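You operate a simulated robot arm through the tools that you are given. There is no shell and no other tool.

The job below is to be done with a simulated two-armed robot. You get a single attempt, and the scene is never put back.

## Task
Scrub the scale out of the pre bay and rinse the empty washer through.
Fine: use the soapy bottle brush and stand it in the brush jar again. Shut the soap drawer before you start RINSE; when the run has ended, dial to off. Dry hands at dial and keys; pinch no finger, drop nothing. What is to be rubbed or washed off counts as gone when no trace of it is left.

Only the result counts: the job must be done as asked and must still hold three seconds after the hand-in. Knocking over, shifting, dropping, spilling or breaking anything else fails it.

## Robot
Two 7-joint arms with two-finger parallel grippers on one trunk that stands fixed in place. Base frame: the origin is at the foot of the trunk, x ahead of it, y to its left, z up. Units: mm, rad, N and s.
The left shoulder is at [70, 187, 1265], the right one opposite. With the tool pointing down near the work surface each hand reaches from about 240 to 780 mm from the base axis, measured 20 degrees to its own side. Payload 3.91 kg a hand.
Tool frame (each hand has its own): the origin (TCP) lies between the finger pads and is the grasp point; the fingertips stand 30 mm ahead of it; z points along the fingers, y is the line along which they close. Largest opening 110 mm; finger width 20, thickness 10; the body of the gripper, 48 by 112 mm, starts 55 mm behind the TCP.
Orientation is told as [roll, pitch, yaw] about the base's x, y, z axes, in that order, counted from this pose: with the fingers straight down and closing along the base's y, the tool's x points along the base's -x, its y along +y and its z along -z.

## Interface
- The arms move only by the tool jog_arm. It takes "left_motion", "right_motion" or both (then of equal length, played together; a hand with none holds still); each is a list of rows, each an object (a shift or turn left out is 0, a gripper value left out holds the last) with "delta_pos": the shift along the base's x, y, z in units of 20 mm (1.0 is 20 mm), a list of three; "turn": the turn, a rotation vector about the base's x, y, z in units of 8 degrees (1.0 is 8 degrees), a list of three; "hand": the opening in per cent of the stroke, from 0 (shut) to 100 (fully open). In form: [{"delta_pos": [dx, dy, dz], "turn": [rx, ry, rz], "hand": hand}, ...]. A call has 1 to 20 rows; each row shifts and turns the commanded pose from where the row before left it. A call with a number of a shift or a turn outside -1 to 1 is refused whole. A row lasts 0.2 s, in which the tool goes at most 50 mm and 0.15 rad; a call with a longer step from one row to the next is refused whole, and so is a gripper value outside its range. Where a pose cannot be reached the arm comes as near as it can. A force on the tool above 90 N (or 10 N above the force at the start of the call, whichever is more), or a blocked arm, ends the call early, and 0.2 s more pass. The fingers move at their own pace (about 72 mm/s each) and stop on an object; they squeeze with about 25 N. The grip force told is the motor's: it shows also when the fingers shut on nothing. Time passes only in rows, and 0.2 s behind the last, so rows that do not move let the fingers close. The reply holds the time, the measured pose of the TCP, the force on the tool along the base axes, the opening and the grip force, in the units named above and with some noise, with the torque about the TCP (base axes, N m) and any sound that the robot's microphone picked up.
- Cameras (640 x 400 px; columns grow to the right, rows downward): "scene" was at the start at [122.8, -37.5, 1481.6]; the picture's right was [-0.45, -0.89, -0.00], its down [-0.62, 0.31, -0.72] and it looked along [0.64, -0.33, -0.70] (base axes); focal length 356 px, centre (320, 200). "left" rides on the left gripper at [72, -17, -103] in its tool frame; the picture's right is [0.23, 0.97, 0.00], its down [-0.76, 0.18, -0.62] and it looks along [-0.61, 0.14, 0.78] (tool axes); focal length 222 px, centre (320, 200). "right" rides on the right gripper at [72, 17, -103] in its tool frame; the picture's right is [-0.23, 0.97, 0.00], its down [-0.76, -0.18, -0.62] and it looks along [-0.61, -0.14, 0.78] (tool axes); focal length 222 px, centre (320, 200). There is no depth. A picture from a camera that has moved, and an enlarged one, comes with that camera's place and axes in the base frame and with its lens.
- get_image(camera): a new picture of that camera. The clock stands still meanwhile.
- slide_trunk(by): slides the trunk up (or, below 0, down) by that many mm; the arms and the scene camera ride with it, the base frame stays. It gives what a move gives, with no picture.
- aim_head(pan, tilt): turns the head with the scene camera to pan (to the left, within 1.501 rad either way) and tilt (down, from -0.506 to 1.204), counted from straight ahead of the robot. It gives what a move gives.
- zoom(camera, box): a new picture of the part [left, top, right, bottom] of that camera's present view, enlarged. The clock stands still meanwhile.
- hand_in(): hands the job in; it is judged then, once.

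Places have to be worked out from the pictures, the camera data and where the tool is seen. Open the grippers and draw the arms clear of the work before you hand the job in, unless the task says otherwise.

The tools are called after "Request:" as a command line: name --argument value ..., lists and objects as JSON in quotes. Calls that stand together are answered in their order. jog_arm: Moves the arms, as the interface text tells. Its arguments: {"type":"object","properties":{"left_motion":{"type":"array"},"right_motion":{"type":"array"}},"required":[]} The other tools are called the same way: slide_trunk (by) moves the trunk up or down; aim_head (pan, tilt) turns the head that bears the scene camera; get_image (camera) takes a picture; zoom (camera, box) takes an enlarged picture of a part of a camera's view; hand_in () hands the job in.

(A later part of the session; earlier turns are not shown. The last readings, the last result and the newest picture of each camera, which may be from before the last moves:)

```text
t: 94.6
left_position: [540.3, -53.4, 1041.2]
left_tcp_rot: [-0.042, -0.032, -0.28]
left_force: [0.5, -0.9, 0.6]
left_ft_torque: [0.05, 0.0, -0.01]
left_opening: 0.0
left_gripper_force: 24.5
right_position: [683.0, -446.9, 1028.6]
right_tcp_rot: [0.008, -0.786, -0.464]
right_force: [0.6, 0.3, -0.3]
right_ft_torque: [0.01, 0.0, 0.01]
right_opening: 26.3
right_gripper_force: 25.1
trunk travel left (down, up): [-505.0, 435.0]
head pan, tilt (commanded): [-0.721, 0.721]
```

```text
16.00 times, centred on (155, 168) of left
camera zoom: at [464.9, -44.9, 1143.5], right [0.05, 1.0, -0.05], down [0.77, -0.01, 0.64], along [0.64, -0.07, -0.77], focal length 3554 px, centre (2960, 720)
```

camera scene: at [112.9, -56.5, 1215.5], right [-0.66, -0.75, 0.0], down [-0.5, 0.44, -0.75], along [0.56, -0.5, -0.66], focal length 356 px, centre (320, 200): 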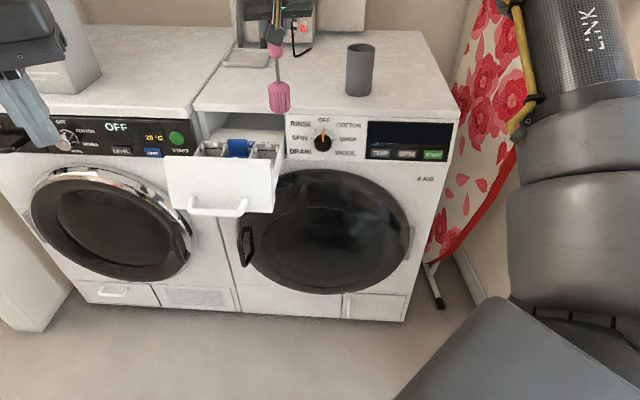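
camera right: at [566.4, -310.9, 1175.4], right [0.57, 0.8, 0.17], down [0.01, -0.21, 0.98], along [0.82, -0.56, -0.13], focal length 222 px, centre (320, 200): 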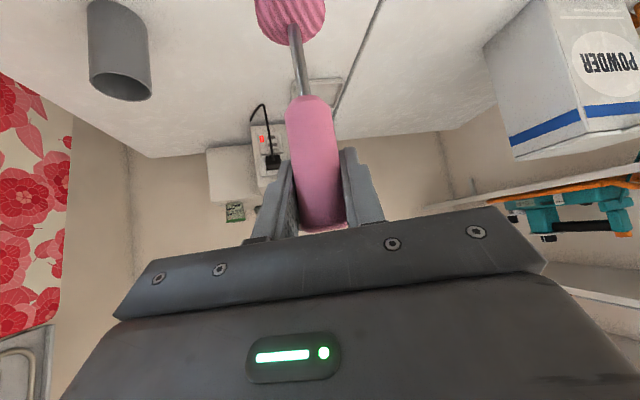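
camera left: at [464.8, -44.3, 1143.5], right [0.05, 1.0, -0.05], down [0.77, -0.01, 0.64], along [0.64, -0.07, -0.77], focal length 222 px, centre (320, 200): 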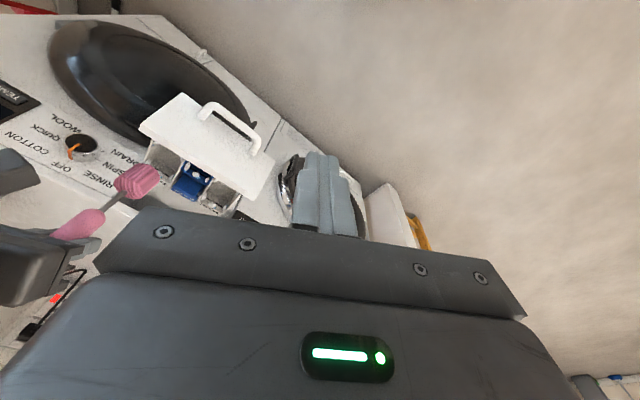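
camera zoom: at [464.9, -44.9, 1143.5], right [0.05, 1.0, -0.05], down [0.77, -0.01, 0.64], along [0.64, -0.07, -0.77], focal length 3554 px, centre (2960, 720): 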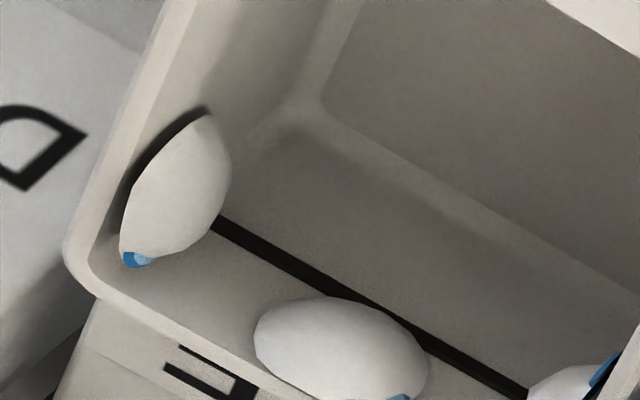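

That is only shading, and no grey scale is visible anywhere in the bay, so the scrubbing is done as far as can be seen. I raise the trunk 150 mm, which lifts the brush, for the return to the jar.

Request:
slide_trunk --by 150

Request:
jog_arm --right_motion '[{"delta_pos": [0, -0.6, 0], "turn": [0, 0, -0.35]}, {"delta_pos": [-0.1, -0.9, 0], "turn": [0, 0, -0.35]}, {"delta_pos": [-0.1, -0.9, 0], "turn": [0, 0, -0.35]}, {"delta_pos": [-0.1, -0.9, 0], "turn": [0, 0, -0.35]}, {"delta_pos": [-0.1, -0.9, 0], "turn": [0, 0, -0.35]}, {"delta_pos": [-0.1, -0.9, 0], "turn": [0, 0, -0.35]}, {"delta_pos": [-0.1, -0.9, 0], "turn": [0, 0, -0.32]}]'

Request:
get_image --camera "scene"

Request:
get_image --camera "right"

```text
t: 96.4
left_position: [540.6, -52.1, 1191.4]
left_tcp_rot: [-0.044, -0.033, -0.28]
left_force: [-0.5, 0.7, 0.1]
left_ft_torque: [-0.01, -0.01, -0.02]
left_opening: 0.3
left_gripper_force: 24.5
right_position: [683.2, -445.2, 1179.5]
right_tcp_rot: [0.01, -0.788, -0.465]
right_force: [-0.2, 0.3, -0.1]
right_ft_torque: [-0.01, 0.0, 0.03]
right_opening: 25.9
right_gripper_force: 25.1
trunk travel left (down, up): [-655.0, 285.0]
head pan, tilt (commanded): [-0.721, 0.721]
```

```text
t: 98.0
left_position: [539.4, -52.6, 1192.4]
left_tcp_rot: [-0.044, -0.032, -0.279]
left_force: [-1.0, 0.3, -0.3]
left_ft_torque: [-0.01, -0.02, -0.02]
left_opening: 0.0
left_gripper_force: 24.9
right_position: [670.4, -565.7, 1179.6]
right_tcp_rot: [0.009, -0.786, -0.802]
right_force: [-0.4, 1.0, -0.6]
right_ft_torque: [-0.04, 0.0, -0.01]
right_opening: 26.4
right_gripper_force: 25.4
trunk travel left (down, up): [-655.0, 285.0]
head pan, tilt (commanded): [-0.721, 0.721]
```

```text
taken
camera scene: at [113.0, -56.3, 1365.5], right [-0.66, -0.75, 0.0], down [-0.5, 0.44, -0.75], along [0.56, -0.5, -0.66], focal length 356 px, centre (320, 200)
```

scene: 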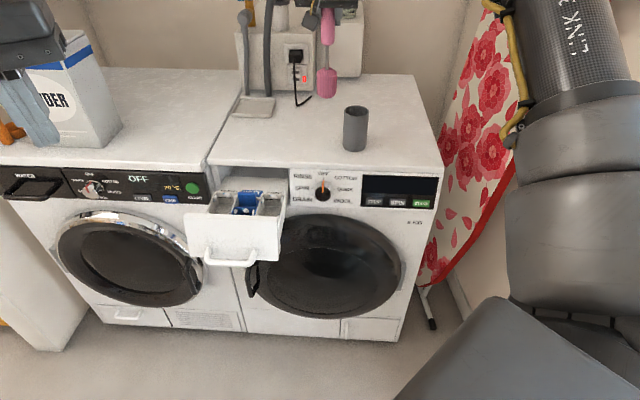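

```text
taken
camera right: at [595.7, -465.9, 1200.4], right [0.81, 0.57, 0.17], down [-0.06, -0.2, 0.98], along [0.59, -0.8, -0.12], focal length 222 px, centre (320, 200)
```

right: 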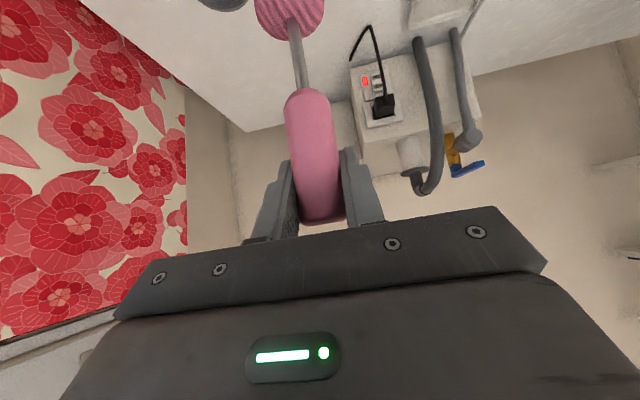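

The brush sits about 4–5 mm lower in the grip than at pick-up and is still upright. I move over the jar, keeping the height.

Request:
jog_arm --right_motion '[{"delta_pos": [-0.156, -0.876, 0]}, {"delta_pos": [-0.156, -0.876, 0]}, {"delta_pos": [-0.156, -0.876, 0]}, {"delta_pos": [-0.156, -0.876, 0]}, {"delta_pos": [-0.156, -0.876, 0]}]'

Request:
zoom --camera "scene" --box '[310, 20, 400, 160]'

Request:
get_image --camera "right"

```text
t: 99.2
left_position: [539.2, -54.0, 1191.3]
left_tcp_rot: [-0.042, -0.034, -0.279]
left_force: [-0.4, -0.9, 1.0]
left_ft_torque: [0.01, 0.04, -0.03]
left_opening: 0.0
left_gripper_force: 24.8
right_position: [655.7, -653.6, 1178.8]
right_tcp_rot: [0.009, -0.788, -0.801]
right_force: [-0.6, -0.2, -1.1]
right_ft_torque: [0.0, -0.03, 0.03]
right_opening: 26.3
right_gripper_force: 25.6
trunk travel left (down, up): [-655.0, 285.0]
head pan, tilt (commanded): [-0.721, 0.721]
```

```text
2.86 times, centred on (355, 90) of scene
camera zoom: at [112.9, -56.6, 1365.5], right [-0.66, -0.75, 0.0], down [-0.5, 0.44, -0.75], along [0.56, -0.5, -0.66], focal length 1016 px, centre (220, 514)
```

zoom: 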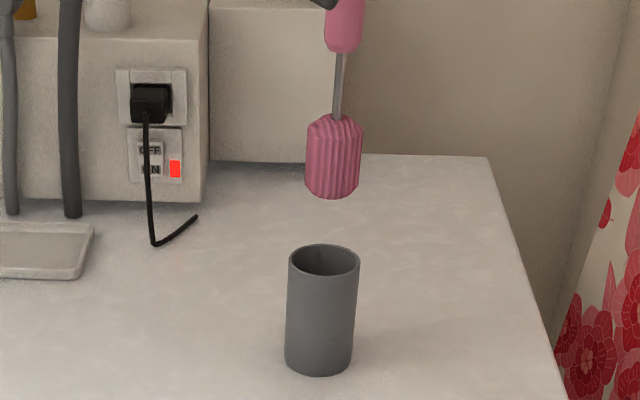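

```text
taken
camera right: at [579.5, -553.7, 1200.0], right [0.81, 0.57, 0.17], down [-0.06, -0.2, 0.98], along [0.59, -0.8, -0.12], focal length 222 px, centre (320, 200)
```

right: 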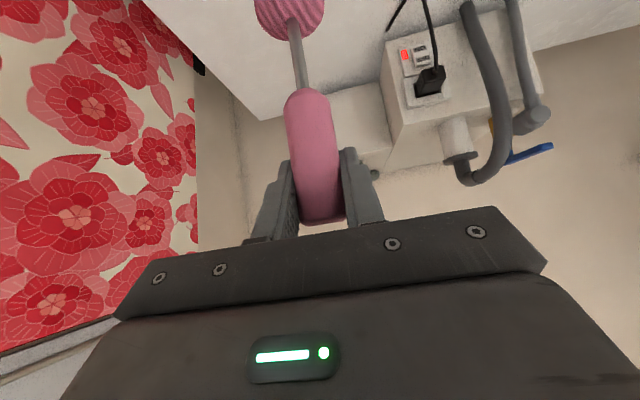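

The head lines up with the jar just as it did when lifted out. I lower to just above the mouth and check.

Request:
jog_arm --right_motion '[{"delta_pos": [0, 0, -0.8]}, {"delta_pos": [0, 0, -0.8]}, {"delta_pos": [0, 0, -0.5]}]'

Request:
zoom --camera "scene" --box '[320, 50, 400, 160]'

Request:
get_image --camera "right"

```text
t: 100.0
left_position: [539.9, -53.5, 1190.4]
left_tcp_rot: [-0.046, -0.032, -0.28]
left_force: [0.0, -0.2, 0.3]
left_ft_torque: [-0.01, -0.01, 0.01]
left_opening: 0.1
left_gripper_force: 25.0
right_position: [654.5, -653.3, 1137.2]
right_tcp_rot: [0.007, -0.787, -0.801]
right_force: [-0.1, 0.0, -0.8]
right_ft_torque: [-0.01, 0.0, 0.0]
right_opening: 26.3
right_gripper_force: 24.5
trunk travel left (down, up): [-655.0, 285.0]
head pan, tilt (commanded): [-0.721, 0.721]
```

```text
3.64 times, centred on (360, 105) of scene
camera zoom: at [113.0, -55.7, 1365.5], right [-0.66, -0.75, 0.0], down [-0.5, 0.44, -0.75], along [0.56, -0.5, -0.66], focal length 1294 px, centre (174, 546)
```

zoom: 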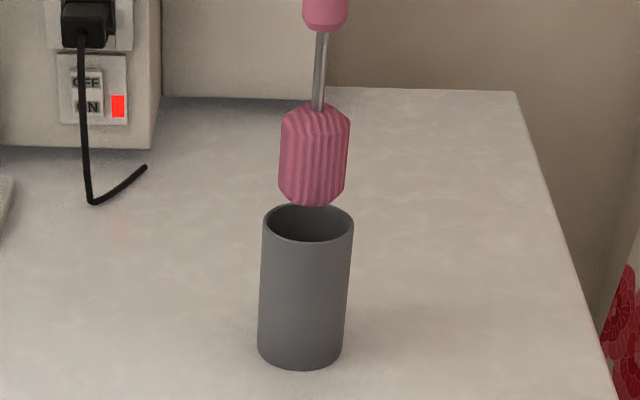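

```text
taken
camera right: at [579.7, -552.2, 1158.1], right [0.81, 0.57, 0.17], down [-0.06, -0.2, 0.98], along [0.59, -0.8, -0.12], focal length 222 px, centre (320, 200)
```

right: 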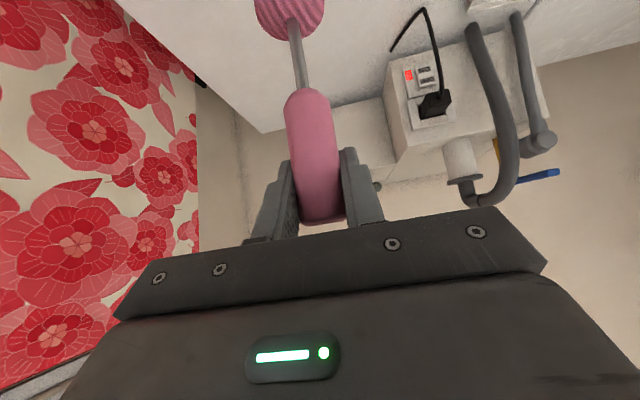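

The bottom of the head hangs about 22 mm above the mouth and is centred. I continue down into the jar, watching the force.

Request:
jog_arm --right_motion '[{"delta_pos": [0, 0, -0.6]}, {"delta_pos": [0, 0, -0.6]}, {"delta_pos": [0, 0, -0.6]}, {"delta_pos": [0, 0, -0.6]}]'

Request:
zoom --camera "scene" --box '[320, 50, 400, 160]'

```text
t: 101.0
left_position: [541.0, -54.0, 1192.2]
left_tcp_rot: [-0.044, -0.03, -0.278]
left_force: [0.2, 0.4, 0.1]
left_ft_torque: [0.01, 0.03, 0.01]
left_opening: 0.1
left_gripper_force: 24.7
right_position: [656.7, -653.6, 1088.6]
right_tcp_rot: [0.011, -0.786, -0.804]
right_force: [-0.2, -0.8, -0.2]
right_ft_torque: [0.04, -0.01, 0.03]
right_opening: 26.4
right_gripper_force: 24.9
trunk travel left (down, up): [-655.0, 285.0]
head pan, tilt (commanded): [-0.721, 0.721]
```

```text
3.64 times, centred on (360, 105) of scene
camera zoom: at [113.3, -56.4, 1365.5], right [-0.66, -0.75, 0.0], down [-0.5, 0.44, -0.75], along [0.56, -0.5, -0.66], focal length 1294 px, centre (174, 546)
```

zoom: 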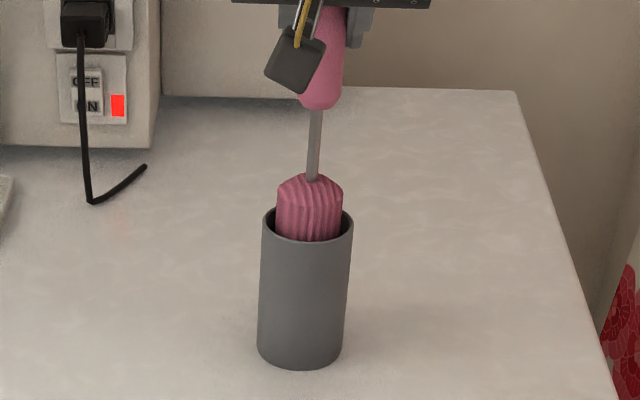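

The head is in the jar without touching it. I lower nearly to the bottom in smaller steps.

Request:
jog_arm --right_motion '[{"delta_pos": [0, 0, -0.6]}, {"delta_pos": [0, 0, -0.6]}, {"delta_pos": [0, 0, -0.6]}, {"delta_pos": [0, 0, -0.6]}, {"delta_pos": [0, 0, -0.3]}]'

Request:
jog_arm --right_motion '[{"delta_pos": [0, 0, -0.15]}, {"delta_pos": [0, 0, 0]}]'

```text
t: 102.2
left_position: [540.4, -52.0, 1191.4]
left_tcp_rot: [-0.046, -0.031, -0.279]
left_force: [-0.4, 0.0, 0.3]
left_ft_torque: [-0.04, 0.02, -0.02]
left_opening: 0.2
left_gripper_force: 24.7
right_position: [654.1, -652.9, 1034.9]
right_tcp_rot: [0.008, -0.787, -0.8]
right_force: [0.5, 0.2, -0.5]
right_ft_torque: [-0.04, 0.0, 0.01]
right_opening: 26.2
right_gripper_force: 25.1
trunk travel left (down, up): [-655.0, 285.0]
head pan, tilt (commanded): [-0.721, 0.721]
```

```text
t: 102.8
left_position: [538.8, -52.6, 1192.1]
left_tcp_rot: [-0.045, -0.03, -0.279]
left_force: [0.4, -0.8, 0.9]
left_ft_torque: [-0.01, -0.03, 0.01]
left_opening: 0.0
left_gripper_force: 24.6
right_position: [655.5, -652.9, 1031.3]
right_tcp_rot: [0.01, -0.785, -0.801]
right_force: [0.5, 0.2, 0.0]
right_ft_torque: [0.03, -0.01, -0.04]
right_opening: 26.3
right_gripper_force: 24.7
trunk travel left (down, up): [-655.0, 285.0]
head pan, tilt (commanded): [-0.721, 0.721]
```

No contact yet at z 1031; I creep down in 1.5–2 mm steps.

Request:
jog_arm --right_motion '[{"delta_pos": [0, 0, -0.1]}, {"delta_pos": [0, 0, 0]}]'

Request:
jog_arm --right_motion '[{"delta_pos": [0, 0, -0.1]}, {"delta_pos": [0, 0, 0]}]'

Request:
zoom --camera "scene" --box '[320, 50, 400, 160]'

```text
t: 103.4
left_position: [539.5, -52.3, 1190.6]
left_tcp_rot: [-0.045, -0.032, -0.278]
left_force: [-0.6, -0.5, -0.5]
left_ft_torque: [-0.02, 0.01, 0.02]
left_opening: 0.0
left_gripper_force: 24.8
right_position: [655.1, -651.5, 1029.1]
right_tcp_rot: [0.009, -0.787, -0.801]
right_force: [-0.1, -0.6, 0.8]
right_ft_torque: [-0.03, -0.03, 0.01]
right_opening: 26.4
right_gripper_force: 24.6
trunk travel left (down, up): [-655.0, 285.0]
head pan, tilt (commanded): [-0.721, 0.721]
```

```text
t: 104.0
left_position: [540.6, -51.4, 1192.9]
left_tcp_rot: [-0.044, -0.033, -0.28]
left_force: [-1.3, 0.0, 0.6]
left_ft_torque: [0.0, 0.01, -0.03]
left_opening: 0.0
left_gripper_force: 25.3
right_position: [654.2, -651.6, 1028.3]
right_tcp_rot: [0.012, -0.79, -0.804]
right_force: [0.9, -2.1, 8.5]
right_ft_torque: [-0.25, -0.04, 0.06]
right_opening: 26.3
right_gripper_force: 24.9
trunk travel left (down, up): [-655.0, 285.0]
head pan, tilt (commanded): [-0.721, 0.721]
```

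```text
3.64 times, centred on (360, 105) of scene
camera zoom: at [111.7, -54.8, 1365.8], right [-0.66, -0.75, 0.0], down [-0.5, 0.44, -0.75], along [0.56, -0.5, -0.66], focal length 1294 px, centre (174, 546)
```

zoom: 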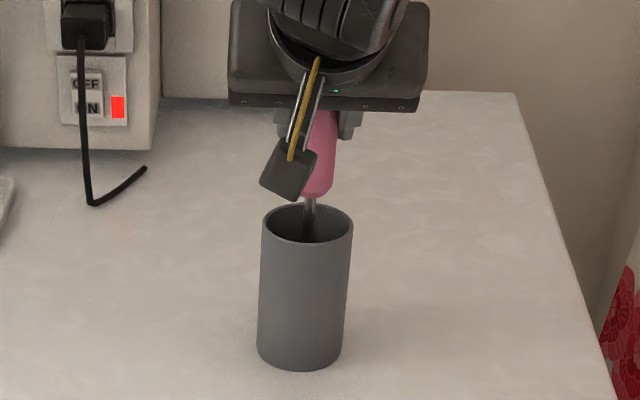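

The brush stands on the jar floor (8.5 N at z 1028). I relieve it by 1 mm and open the fingers gently.

Request:
jog_arm --right_motion '[{"delta_pos": [0, 0, 0.06]}, {"hand": 30}, {"hand": 40}, {"hand": 60}, {"hand": 80}, {"hand": 100}, {"hand": 100}]'

Request:
get_image --camera "right"

Request:
zoom --camera "scene" --box '[320, 50, 400, 160]'

```text
t: 105.6
left_position: [541.0, -52.2, 1191.6]
left_tcp_rot: [-0.045, -0.032, -0.279]
left_force: [0.0, 0.6, 0.6]
left_ft_torque: [0.03, -0.01, 0.01]
left_opening: 0.0
left_gripper_force: 24.8
right_position: [655.1, -653.5, 1029.3]
right_tcp_rot: [0.009, -0.788, -0.801]
right_force: [0.2, 1.0, 0.2]
right_ft_torque: [-0.02, -0.01, 0.0]
right_opening: 110.2
right_gripper_force: 0.1
trunk travel left (down, up): [-655.0, 285.0]
head pan, tilt (commanded): [-0.721, 0.721]
```

```text
taken
camera right: at [579.6, -552.7, 1050.1], right [0.81, 0.57, 0.17], down [-0.06, -0.2, 0.98], along [0.59, -0.8, -0.12], focal length 222 px, centre (320, 200)
```

right: 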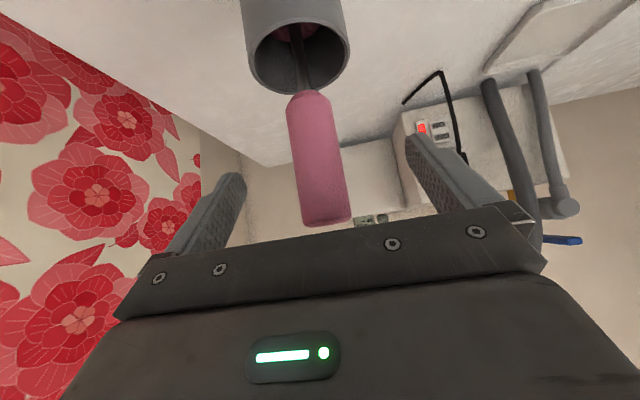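

```text
3.64 times, centred on (360, 105) of scene
camera zoom: at [112.9, -56.0, 1365.5], right [-0.66, -0.75, 0.0], down [-0.5, 0.44, -0.75], along [0.56, -0.5, -0.66], focal length 1294 px, centre (174, 546)
```

zoom: 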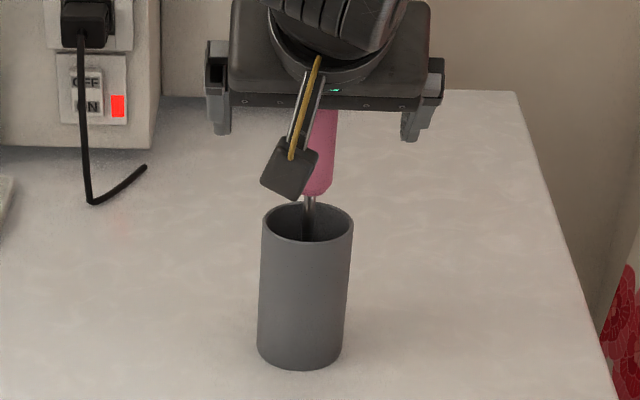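

The brush stands in the jar and the fingers are open. I retreat straight back, away from the handle.

Request:
jog_arm --right_motion '[{"delta_pos": [-0.5, 0.5, 0]}, {"delta_pos": [-0.7, 0.7, 0]}, {"delta_pos": [-0.7, 0.7, 0]}, {"delta_pos": [-0.7, 0.7, 0]}, {"delta_pos": [-0.7, 0.7, 0.5]}, {"delta_pos": [-0.7, 0.7, 0.8]}]'

Request:
get_image --camera "right"

Request:
get_image --camera "scene"

```text
t: 107.0
left_position: [540.4, -53.8, 1192.2]
left_tcp_rot: [-0.043, -0.031, -0.28]
left_force: [-0.4, -0.3, 0.0]
left_ft_torque: [-0.01, -0.02, 0.02]
left_opening: 0.1
left_gripper_force: 24.8
right_position: [574.4, -574.3, 1054.8]
right_tcp_rot: [0.011, -0.788, -0.803]
right_force: [-0.4, 0.5, -0.4]
right_ft_torque: [0.02, 0.02, -0.02]
right_opening: 110.1
right_gripper_force: 0.0
trunk travel left (down, up): [-655.0, 285.0]
head pan, tilt (commanded): [-0.721, 0.721]
```

```text
taken
camera right: at [499.6, -473.7, 1076.4], right [0.81, 0.57, 0.17], down [-0.07, -0.2, 0.98], along [0.59, -0.8, -0.12], focal length 222 px, centre (320, 200)
```

right: 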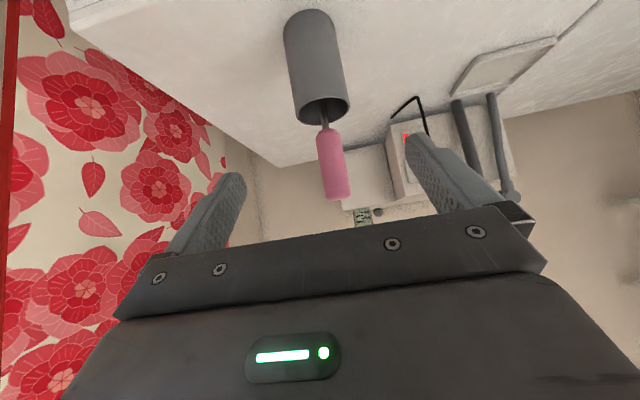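

```text
taken
camera scene: at [112.4, -56.9, 1365.5], right [-0.66, -0.75, 0.0], down [-0.5, 0.44, -0.75], along [0.56, -0.5, -0.66], focal length 356 px, centre (320, 200)
```

scene: 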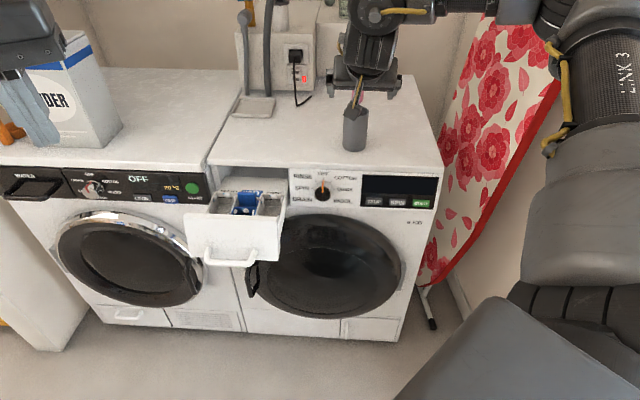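

The brush is back in its jar. Before shutting the drawer I check the washer's door and drum and the drawer with its handle.

Request:
zoom --camera "scene" --box '[230, 200, 410, 340]'

Request:
zoom --camera "scene" --box '[180, 170, 300, 280]'

Request:
get_image --camera "left"

```text
2.86 times, centred on (320, 270) of scene
camera zoom: at [112.4, -56.9, 1365.5], right [-0.66, -0.75, 0.0], down [-0.5, 0.44, -0.75], along [0.56, -0.5, -0.66], focal length 1016 px, centre (320, 0)
```

zoom: 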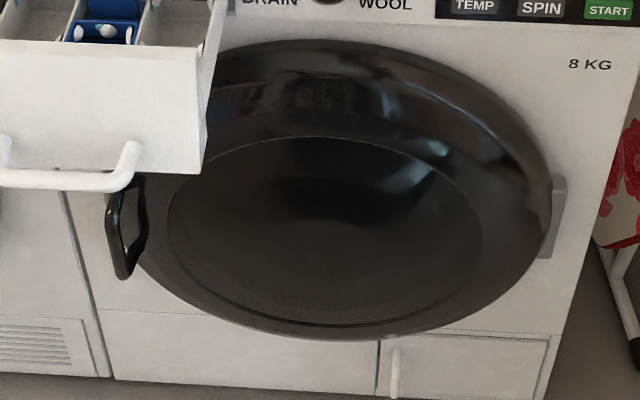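

```text
3.64 times, centred on (240, 225) of scene
camera zoom: at [112.4, -56.9, 1365.5], right [-0.66, -0.75, 0.0], down [-0.5, 0.44, -0.75], along [0.56, -0.5, -0.66], focal length 1294 px, centre (611, 109)
```

zoom: 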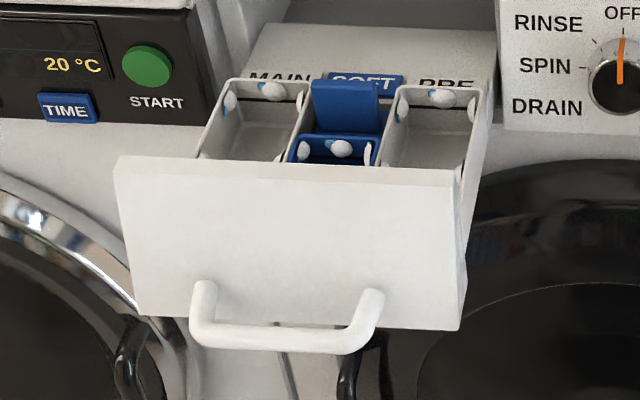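

```text
taken
camera left: at [464.4, -45.1, 1293.7], right [0.05, 1.0, -0.05], down [0.77, -0.01, 0.64], along [0.64, -0.07, -0.77], focal length 222 px, centre (320, 200)
```

left: 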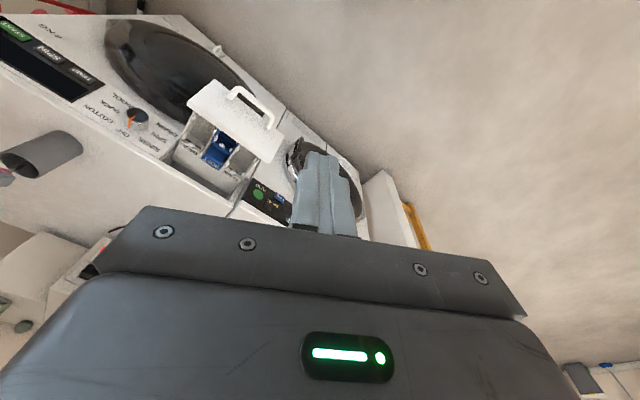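

The drum looks empty and the door shut. The left camera is higher now, so I take one more look into the PRE bay from there.

Request:
zoom --camera "left" --box '[165, 125, 225, 175]'

Request:
zoom --camera "left" --box '[170, 130, 200, 150]'

Request:
zoom --camera "left" --box '[170, 140, 200, 170]'

```text
8.00 times, centred on (195, 150) of left
camera zoom: at [464.4, -45.1, 1293.7], right [0.05, 1.0, -0.05], down [0.77, -0.01, 0.64], along [0.64, -0.07, -0.77], focal length 1777 px, centre (1320, 600)
```

zoom: 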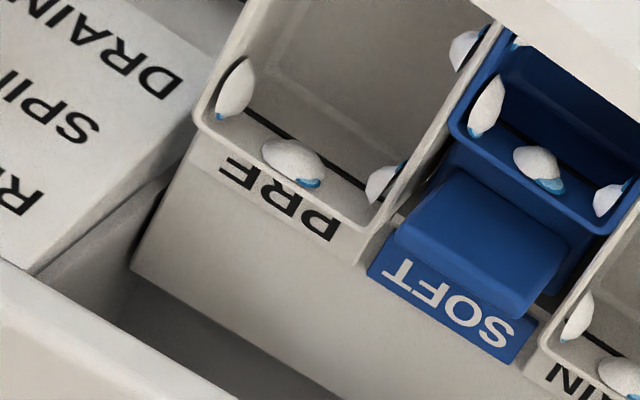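

```text
16.00 times, centred on (185, 140) of left
camera zoom: at [464.4, -45.1, 1293.7], right [0.05, 1.0, -0.05], down [0.77, -0.01, 0.64], along [0.64, -0.07, -0.77], focal length 3554 px, centre (2480, 1160)
```

zoom: 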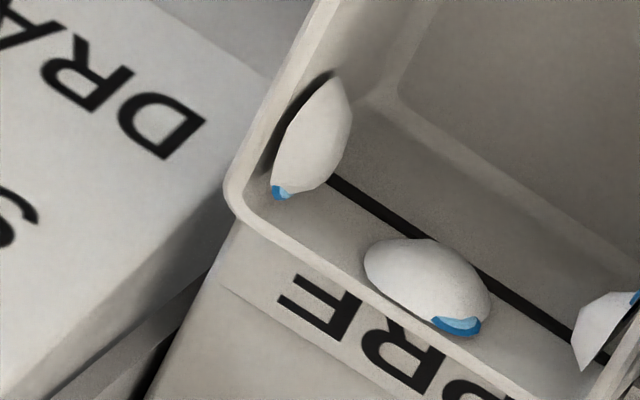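

```text
13.33 times, centred on (185, 155) of left
camera zoom: at [464.4, -45.1, 1293.7], right [0.05, 1.0, -0.05], down [0.77, -0.01, 0.64], along [0.64, -0.07, -0.77], focal length 2962 px, centre (2120, 800)
```

zoom: 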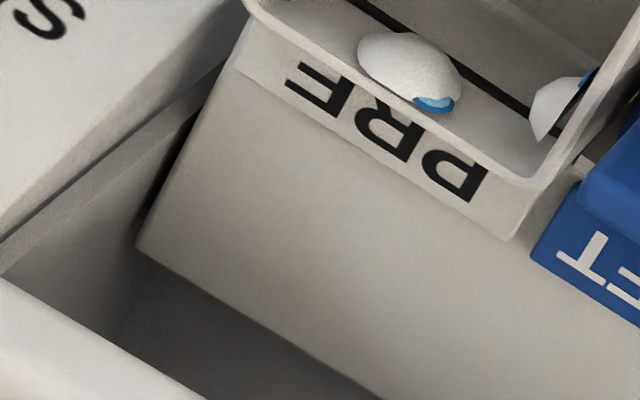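

The bay looks the same from here with no grey scale visible, so I'll verify it after the rinse too. Next I retract the left arm and bring the right hand back in front of the washer, turning it to vertical, so the trunk can go down.

Request:
jog_arm --right_motion '[{"delta_pos": [-0.9, 0.9, 0], "turn": [0.66, 0.66, 0]}, {"delta_pos": [-0.9, 0.9, 0], "turn": [0.66, 0.66, 0]}, {"delta_pos": [-0.9, 0.9, 0], "turn": [0.66, 0.66, 0]}, {"delta_pos": [-0.9, 0.9, 0], "turn": [0.66, 0.66, 0]}, {"delta_pos": [-0.9, 0.9, 0], "turn": [0.66, 0.66, 0]}, {"delta_pos": [-0.9, 0.9, 0], "turn": [0.66, 0.66, 0]}, {"delta_pos": [-0.9, 0.9, 0]}, {"delta_pos": [-0.9, 0.9, 0]}]' --left_motion '[{"delta_pos": [-0.9, 0.7, 0]}, {"delta_pos": [-0.9, 0.7, 0]}, {"delta_pos": [-0.9, 0.7, 0]}, {"delta_pos": [-0.9, 0.7, 0]}, {"delta_pos": [-0.9, 0.7, 0]}, {"delta_pos": [-0.9, 0.7, 0]}, {"delta_pos": [-0.9, 0.7, 0]}, {"delta_pos": [-0.9, 0.7, 0]}]'

Request:
get_image --camera "scene"

```text
t: 108.8
left_position: [394.7, 61.2, 1191.8]
left_tcp_rot: [-0.045, -0.032, -0.279]
left_force: [-0.9, 0.6, 0.1]
left_ft_torque: [-0.03, 0.01, 0.03]
left_opening: 0.1
left_gripper_force: 25.3
right_position: [479.3, -464.8, 1059.2]
right_tcp_rot: [-0.002, -0.005, -0.796]
right_force: [-0.7, -0.3, -0.6]
right_ft_torque: [-0.02, 0.01, -0.03]
right_opening: 109.9
right_gripper_force: 0.1
right hand out of reach, approached as far as the arm can: row 2, 3, 5, 7, 8
trunk travel left (down, up): [-655.0, 285.0]
head pan, tilt (commanded): [-0.721, 0.721]
```

```text
taken
camera scene: at [112.1, -54.4, 1365.7], right [-0.66, -0.75, 0.0], down [-0.5, 0.43, -0.75], along [0.56, -0.5, -0.66], focal length 356 px, centre (320, 200)
```

scene: 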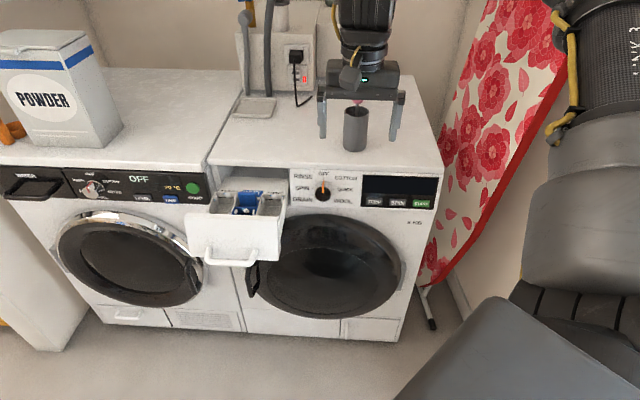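

The right hand is clear in front of the washer (p_n -668). I lower the trunk 250 mm in two stages for horizontal work at the drawer front and panel.

Request:
slide_trunk --by -130

Request:
get_image --camera "scene"

Request:
get_image --camera "right"

```text
t: 110.3
left_position: [395.6, 59.4, 1061.8]
left_tcp_rot: [-0.046, -0.032, -0.28]
left_force: [-0.2, 0.3, -0.3]
left_ft_torque: [-0.03, 0.04, -0.01]
left_opening: 0.0
left_gripper_force: 25.2
right_position: [479.6, -465.9, 927.7]
right_tcp_rot: [-0.001, -0.005, -0.797]
right_force: [0.4, 0.0, 0.0]
right_ft_torque: [0.01, 0.01, -0.01]
right_opening: 109.8
right_gripper_force: 0.0
trunk travel left (down, up): [-525.0, 415.0]
head pan, tilt (commanded): [-0.721, 0.721]
```

```text
taken
camera scene: at [112.6, -55.6, 1235.6], right [-0.66, -0.75, 0.0], down [-0.5, 0.44, -0.75], along [0.56, -0.5, -0.66], focal length 356 px, centre (320, 200)
```

scene: 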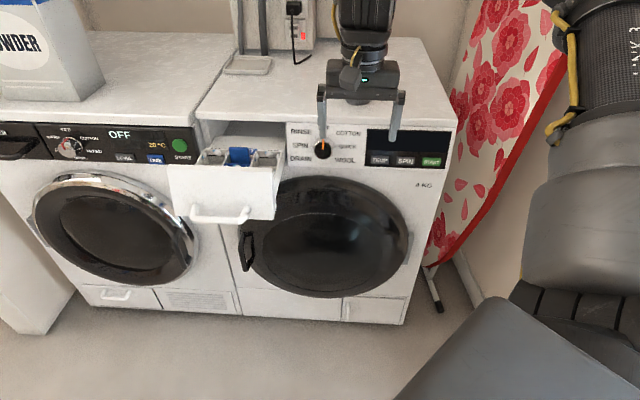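

```text
taken
camera right: at [441.0, -401.5, 1030.3], right [0.85, 0.52, 0.0], down [0.4, -0.67, 0.63], along [0.33, -0.54, -0.78], focal length 222 px, centre (320, 200)
```

right: 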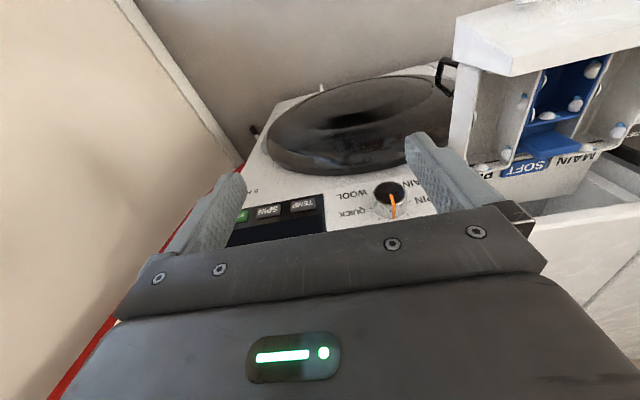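

This right-camera view shows the PRE bay from the right side, so I zoom in to check its left wall.

Request:
zoom --camera "right" --box '[460, 60, 560, 180]'

Request:
zoom --camera "right" --box '[500, 80, 540, 120]'

```text
3.33 times, centred on (510, 120) of right
camera zoom: at [441.0, -401.5, 1030.3], right [0.85, 0.52, 0.0], down [0.4, -0.67, 0.63], along [0.33, -0.54, -0.78], focal length 740 px, centre (-313, 467)
```

zoom: 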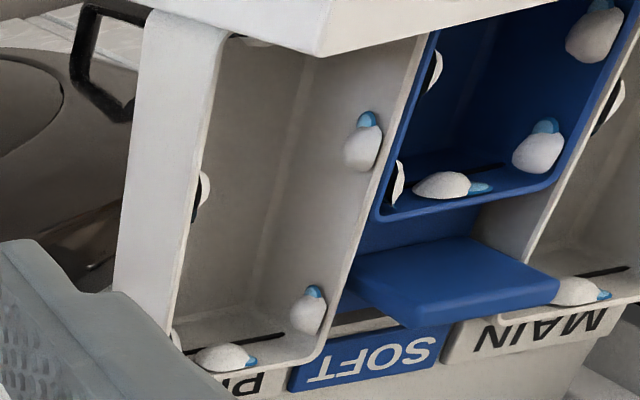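

```text
10.00 times, centred on (520, 100) of right
camera zoom: at [441.0, -401.5, 1030.3], right [0.85, 0.52, 0.0], down [0.4, -0.67, 0.63], along [0.33, -0.54, -0.78], focal length 2221 px, centre (-1680, 1200)
```

zoom: 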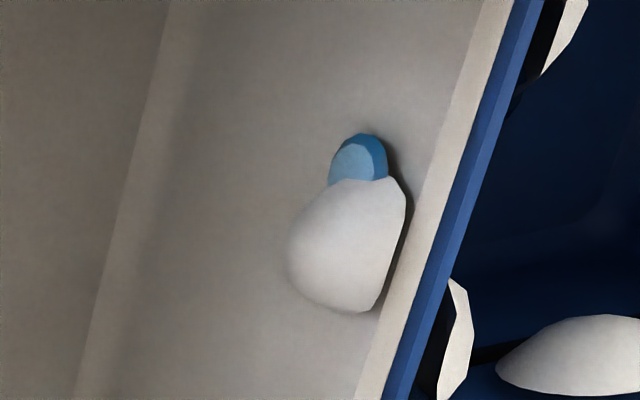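

The left wall is clean around the suds, and the right-wall slivers match those in the untouched bays, so the scale appears gone. I lower the trunk further for the drawer and panel.

Request:
slide_trunk --by -120

Request:
aim_head --pan -0.72 --tilt 0.5

Request:
get_image --camera "scene"

```text
t: 111.8
left_position: [396.2, 59.5, 941.9]
left_tcp_rot: [-0.045, -0.032, -0.279]
left_force: [-0.4, 0.2, 0.2]
left_ft_torque: [-0.03, 0.0, 0.0]
left_opening: 0.2
left_gripper_force: 25.2
right_position: [480.5, -465.3, 807.0]
right_tcp_rot: [0.0, -0.004, -0.794]
right_force: [-0.3, 0.4, 0.2]
right_ft_torque: [0.02, -0.03, 0.01]
right_opening: 110.0
right_gripper_force: 0.1
trunk travel left (down, up): [-405.0, 535.0]
head pan, tilt (commanded): [-0.721, 0.721]
```

```text
t: 112.6
left_position: [396.3, 58.4, 941.8]
left_tcp_rot: [-0.045, -0.032, -0.279]
left_force: [-0.1, 0.4, -0.4]
left_ft_torque: [-0.02, 0.01, -0.01]
left_opening: 0.0
left_gripper_force: 25.2
right_position: [480.4, -465.5, 807.3]
right_tcp_rot: [-0.002, -0.007, -0.796]
right_force: [-0.2, 0.3, -0.2]
right_ft_torque: [0.01, 0.02, -0.01]
right_opening: 109.9
right_gripper_force: 0.1
trunk travel left (down, up): [-405.0, 535.0]
head pan, tilt (commanded): [-0.721, 0.499]
```

```text
taken
camera scene: at [117.9, -60.2, 1135.0], right [-0.66, -0.75, 0.0], down [-0.36, 0.32, -0.88], along [0.66, -0.58, -0.48], focal length 356 px, centre (320, 200)
```

scene: 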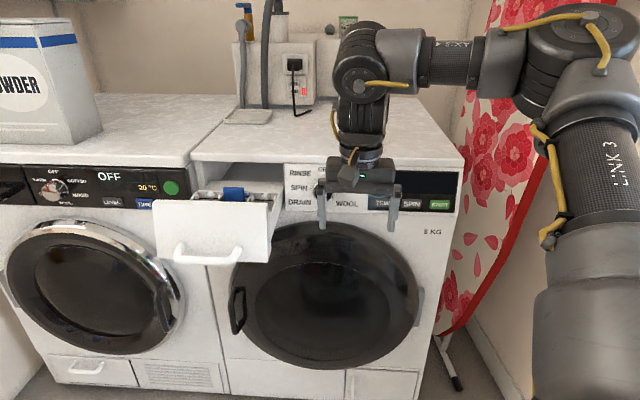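

Now I turn the right hand to horizontal, fingers pointing at the washer, while backing off a little.

Request:
jog_arm --right_motion '[{"delta_pos": [-0.2, 0.2, 0], "turn": [-0.72, -0.72, 0]}, {"delta_pos": [-0.2, 0.2, 0], "turn": [-0.72, -0.72, 0]}, {"delta_pos": [-0.2, 0.2, 0], "turn": [-0.72, -0.72, 0]}, {"delta_pos": [-0.2, 0.2, 0], "turn": [-0.72, -0.72, 0]}, {"delta_pos": [-0.2, 0.2, 0], "turn": [-0.72, -0.72, 0]}, {"turn": [-0.72, -0.72, 0]}, {"turn": [-0.72, -0.72, 0]}, {"turn": [-0.72, -0.72, 0]}, {"turn": [-0.72, -0.72, 0]}, {"turn": [-0.72, -0.72, 0]}, {"turn": [-0.72, -0.72, 0]}]'

Request:
get_image --camera "scene"

Request:
get_image --camera "right"

```text
t: 115.0
left_position: [395.9, 60.6, 940.1]
left_tcp_rot: [-0.046, -0.03, -0.278]
left_force: [0.2, -0.4, 0.2]
left_ft_torque: [0.0, 0.03, -0.02]
left_opening: 0.0
left_gripper_force: 24.7
right_position: [445.1, -574.7, 869.1]
right_tcp_rot: [0.003, -0.574, -0.796]
right_force: [0.4, 0.3, 0.3]
right_ft_torque: [-0.02, 0.0, -0.03]
right_opening: 109.9
right_gripper_force: 0.1
right hand out of reach, approached as far as the arm can: row 1, 2, 3, 4, 5, 6, 7, 8, 9, 10, 11
trunk travel left (down, up): [-405.0, 535.0]
head pan, tilt (commanded): [-0.721, 0.499]
```

```text
taken
camera scene: at [119.1, -59.4, 1134.9], right [-0.66, -0.75, 0.0], down [-0.36, 0.32, -0.88], along [0.66, -0.58, -0.48], focal length 356 px, centre (320, 200)
```

scene: 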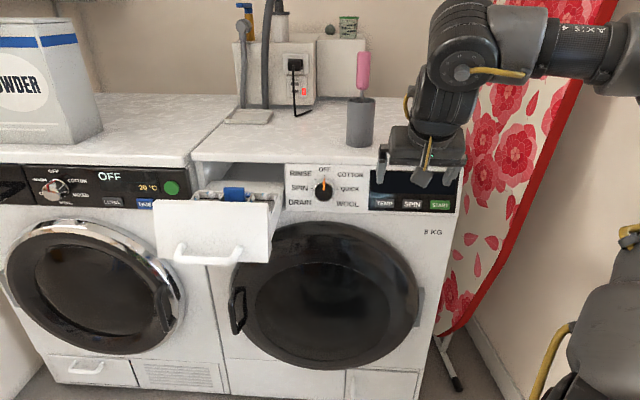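

```text
taken
camera right: at [375.2, -478.7, 916.8], right [0.83, 0.55, 0.13], down [0.08, -0.34, 0.94], along [0.55, -0.77, -0.33], focal length 222 px, centre (320, 200)
```

right: 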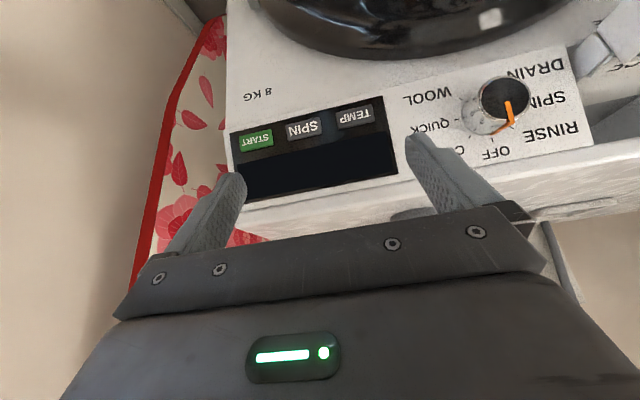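

The horizontal pose isn't reachable here because of a wrist limit, but moderate tilt is enough. I'll push the drawer with closed fingertips at 20–30° tilt, and turn the dial by gripping it from above and swinging about its axis. I close the fingers and move back, then over in front of the drawer plate.

Request:
jog_arm --right_motion '[{"delta_pos": [-0.8, 0.8, 0], "turn": [0.5, 0.5, 0], "hand": 0}, {"delta_pos": [-0.8, 0.8, 0], "turn": [0.5, 0.5, 0], "hand": 0}, {"delta_pos": [-0.8, 0.8, 0], "hand": 0}, {"delta_pos": [-0.8, 0.8, 0], "hand": 0}, {"delta_pos": [-0.8, 0.8, 0], "hand": 0}]'

Request:
get_image --camera "scene"

```text
t: 116.2
left_position: [396.2, 59.7, 941.3]
left_tcp_rot: [-0.047, -0.03, -0.28]
left_force: [0.5, 0.2, -0.2]
left_ft_torque: [0.0, 0.02, 0.01]
left_opening: 0.0
left_gripper_force: 24.6
right_position: [407.1, -545.5, 888.1]
right_tcp_rot: [0.001, -0.376, -0.795]
right_force: [-0.1, -0.9, 0.0]
right_ft_torque: [-0.02, -0.02, 0.0]
right_opening: 0.0
right_gripper_force: 24.9
right hand out of reach, approached as far as the arm can: row 1, 3, 4, 5
trunk travel left (down, up): [-405.0, 535.0]
head pan, tilt (commanded): [-0.721, 0.499]
```

```text
taken
camera scene: at [117.8, -60.2, 1135.1], right [-0.66, -0.75, 0.0], down [-0.36, 0.32, -0.88], along [0.66, -0.58, -0.48], focal length 356 px, centre (320, 200)
```

scene: 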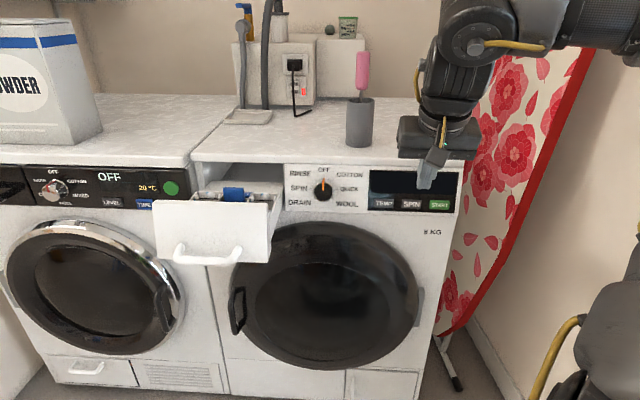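

I route around in front of the drawer, yawing toward the shoulder line to relieve the wrist.

Request:
jog_arm --right_motion '[{"delta_pos": [-0.2, 1, 0], "turn": [0, 0, 0.5]}, {"delta_pos": [-0.2, 1, 0], "turn": [0, 0, 0.5]}, {"delta_pos": [-0.2, 1, 0], "turn": [0, 0, 0.5]}, {"delta_pos": [-0.2, 1, 0], "turn": [0, 0, 0.5]}, {"delta_pos": [-0.2, 1, 0], "turn": [0, 0, 0.5]}, {"delta_pos": [0.5, 1, 0], "turn": [0, 0, 0.3]}, {"delta_pos": [0.8, 0.8, 0]}, {"delta_pos": [0.8, 0.8, 0]}]'

Request:
get_image --camera "scene"

```text
t: 118.0
left_position: [397.0, 59.8, 941.3]
left_tcp_rot: [-0.046, -0.031, -0.279]
left_force: [0.9, 0.4, 0.2]
left_ft_torque: [0.02, 0.02, 0.01]
left_opening: 0.0
left_gripper_force: 25.1
right_position: [403.6, -431.2, 900.6]
right_tcp_rot: [0.004, -0.379, -0.404]
right_force: [-1.3, 0.1, 0.6]
right_ft_torque: [-0.01, 0.02, -0.02]
right_opening: 0.0
right_gripper_force: 25.3
right hand out of reach, approached as far as the arm can: row 3, 5, 6, 7, 8
trunk travel left (down, up): [-405.0, 535.0]
head pan, tilt (commanded): [-0.721, 0.499]
```

```text
taken
camera scene: at [118.0, -59.9, 1135.0], right [-0.66, -0.75, 0.0], down [-0.36, 0.32, -0.88], along [0.66, -0.58, -0.48], focal length 356 px, centre (320, 200)
```

scene: 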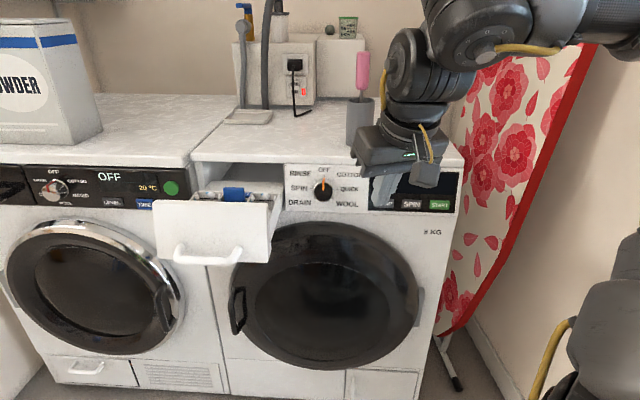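

The tilt hampers the arm close to the body, so I turn the hand back to vertical first and then move in front of the drawer.

Request:
jog_arm --right_motion '[{"turn": [0.355, 0.83, 0]}, {"turn": [0.355, 0.83, 0]}, {"turn": [0.355, 0.83, 0]}, {"delta_pos": [0.5, 0.8, 0]}, {"delta_pos": [0.8, 0.8, 0]}, {"delta_pos": [0.8, 0.8, 0]}, {"delta_pos": [0.8, 0.8, 0]}]'

Request:
get_image --camera "scene"

```text
t: 119.6
left_position: [397.7, 59.8, 940.9]
left_tcp_rot: [-0.046, -0.032, -0.277]
left_force: [-0.1, 0.0, -0.7]
left_ft_torque: [0.0, 0.02, 0.02]
left_opening: 0.1
left_gripper_force: 25.2
right_position: [460.7, -368.6, 899.9]
right_tcp_rot: [0.002, 0.002, -0.406]
right_force: [-0.2, 1.3, 0.2]
right_ft_torque: [0.01, -0.01, -0.01]
right_opening: 0.0
right_gripper_force: 25.3
trunk travel left (down, up): [-405.0, 535.0]
head pan, tilt (commanded): [-0.721, 0.499]
```

```text
taken
camera scene: at [118.6, -59.5, 1135.0], right [-0.66, -0.75, 0.0], down [-0.36, 0.32, -0.88], along [0.66, -0.58, -0.48], focal length 356 px, centre (320, 200)
```

scene: 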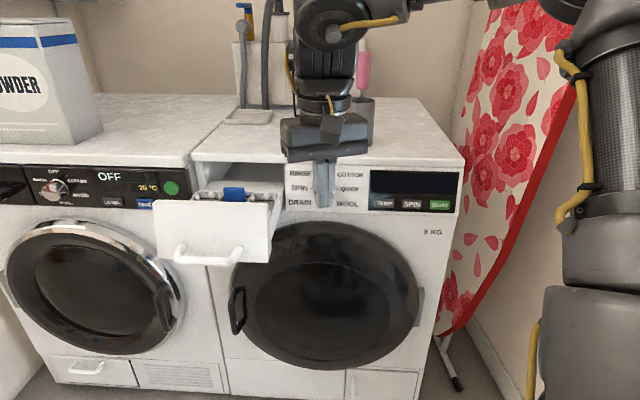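

Vertical works well. I shift sideways until the closed fingers are in front of the right part of the drawer plate (clear of its handle), then lower to z≈830 so the tips overlap the plate's upper edge.

Request:
jog_arm --right_motion '[{"delta_pos": [0.8, 0.8, 0]}, {"delta_pos": [0.8, 0.8, 0]}, {"delta_pos": [0.8, 0.8, 0]}, {"delta_pos": [0.8, 0.8, 0]}, {"delta_pos": [0.8, 0.8, 0]}, {"delta_pos": [0.8, 0.8, 0]}]'

Request:
get_image --camera "right"

Request:
get_image --camera "scene"

```text
t: 121.0
left_position: [396.9, 59.8, 940.1]
left_tcp_rot: [-0.045, -0.033, -0.279]
left_force: [0.2, -0.3, 0.1]
left_ft_torque: [0.01, -0.01, 0.02]
left_opening: 0.0
left_gripper_force: 24.8
right_position: [513.0, -301.0, 866.5]
right_tcp_rot: [0.005, 0.003, -0.403]
right_force: [0.0, 0.0, 0.6]
right_ft_torque: [0.0, -0.02, 0.05]
right_opening: 0.3
right_gripper_force: 24.9
right hand out of reach, approached as far as the arm can: row 3, 4, 5, 6
trunk travel left (down, up): [-405.0, 535.0]
head pan, tilt (commanded): [-0.721, 0.499]
```

```text
taken
camera right: at [452.9, -257.2, 970.0], right [0.59, 0.81, 0.01], down [0.63, -0.47, 0.62], along [0.5, -0.36, -0.78], focal length 222 px, centre (320, 200)
```

right: 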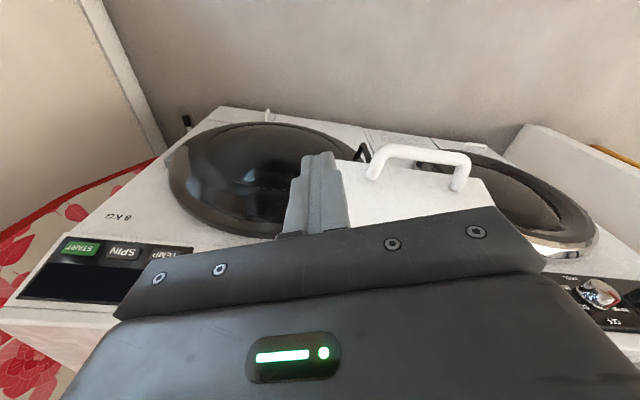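

```text
taken
camera scene: at [118.2, -60.2, 1135.0], right [-0.66, -0.75, 0.0], down [-0.36, 0.32, -0.88], along [0.66, -0.58, -0.48], focal length 356 px, centre (320, 200)
```

scene: 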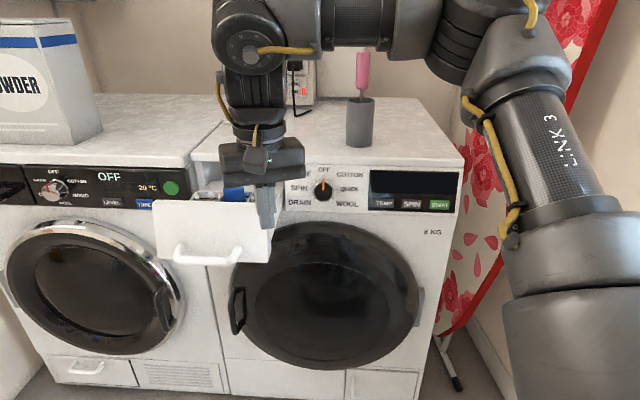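

The arm gets stuck at the inner left with this yaw. I rotate the hand's yaw outward, which doesn't matter for pushing, and continue sideways.

Request:
jog_arm --right_motion '[{"turn": [0, 0, 0.9]}, {"turn": [0, 0, 0.9]}, {"turn": [0, 0, 0.9]}, {"turn": [0, 0, 0.9]}, {"delta_pos": [0.4, 0.4, 0]}, {"delta_pos": [0.4, 0.4, 0]}]'

Request:
get_image --camera "scene"

```text
t: 122.4
left_position: [396.1, 60.2, 941.0]
left_tcp_rot: [-0.044, -0.032, -0.279]
left_force: [-0.9, -0.5, 0.8]
left_ft_torque: [-0.03, -0.01, 0.01]
left_opening: 0.2
left_gripper_force: 25.0
right_position: [513.7, -294.7, 856.5]
right_tcp_rot: [0.005, 0.001, 0.1]
right_force: [0.7, 0.8, -0.4]
right_ft_torque: [-0.02, 0.03, 0.01]
right_opening: 0.0
right_gripper_force: 24.9
right hand out of reach, approached as far as the arm can: row 5, 6
trunk travel left (down, up): [-405.0, 535.0]
head pan, tilt (commanded): [-0.721, 0.499]
```

```text
taken
camera scene: at [118.0, -60.1, 1135.0], right [-0.66, -0.75, 0.0], down [-0.36, 0.32, -0.88], along [0.66, -0.58, -0.48], focal length 356 px, centre (320, 200)
```

scene: 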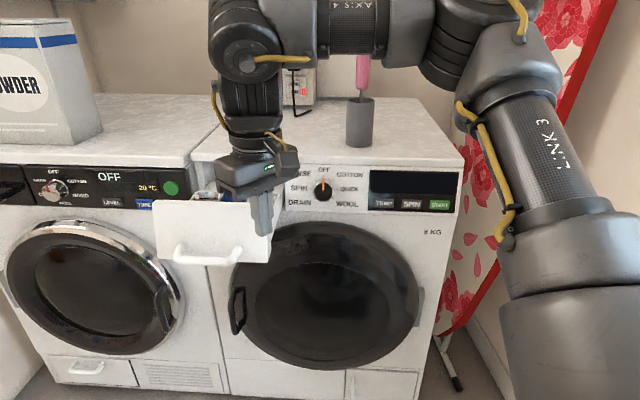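

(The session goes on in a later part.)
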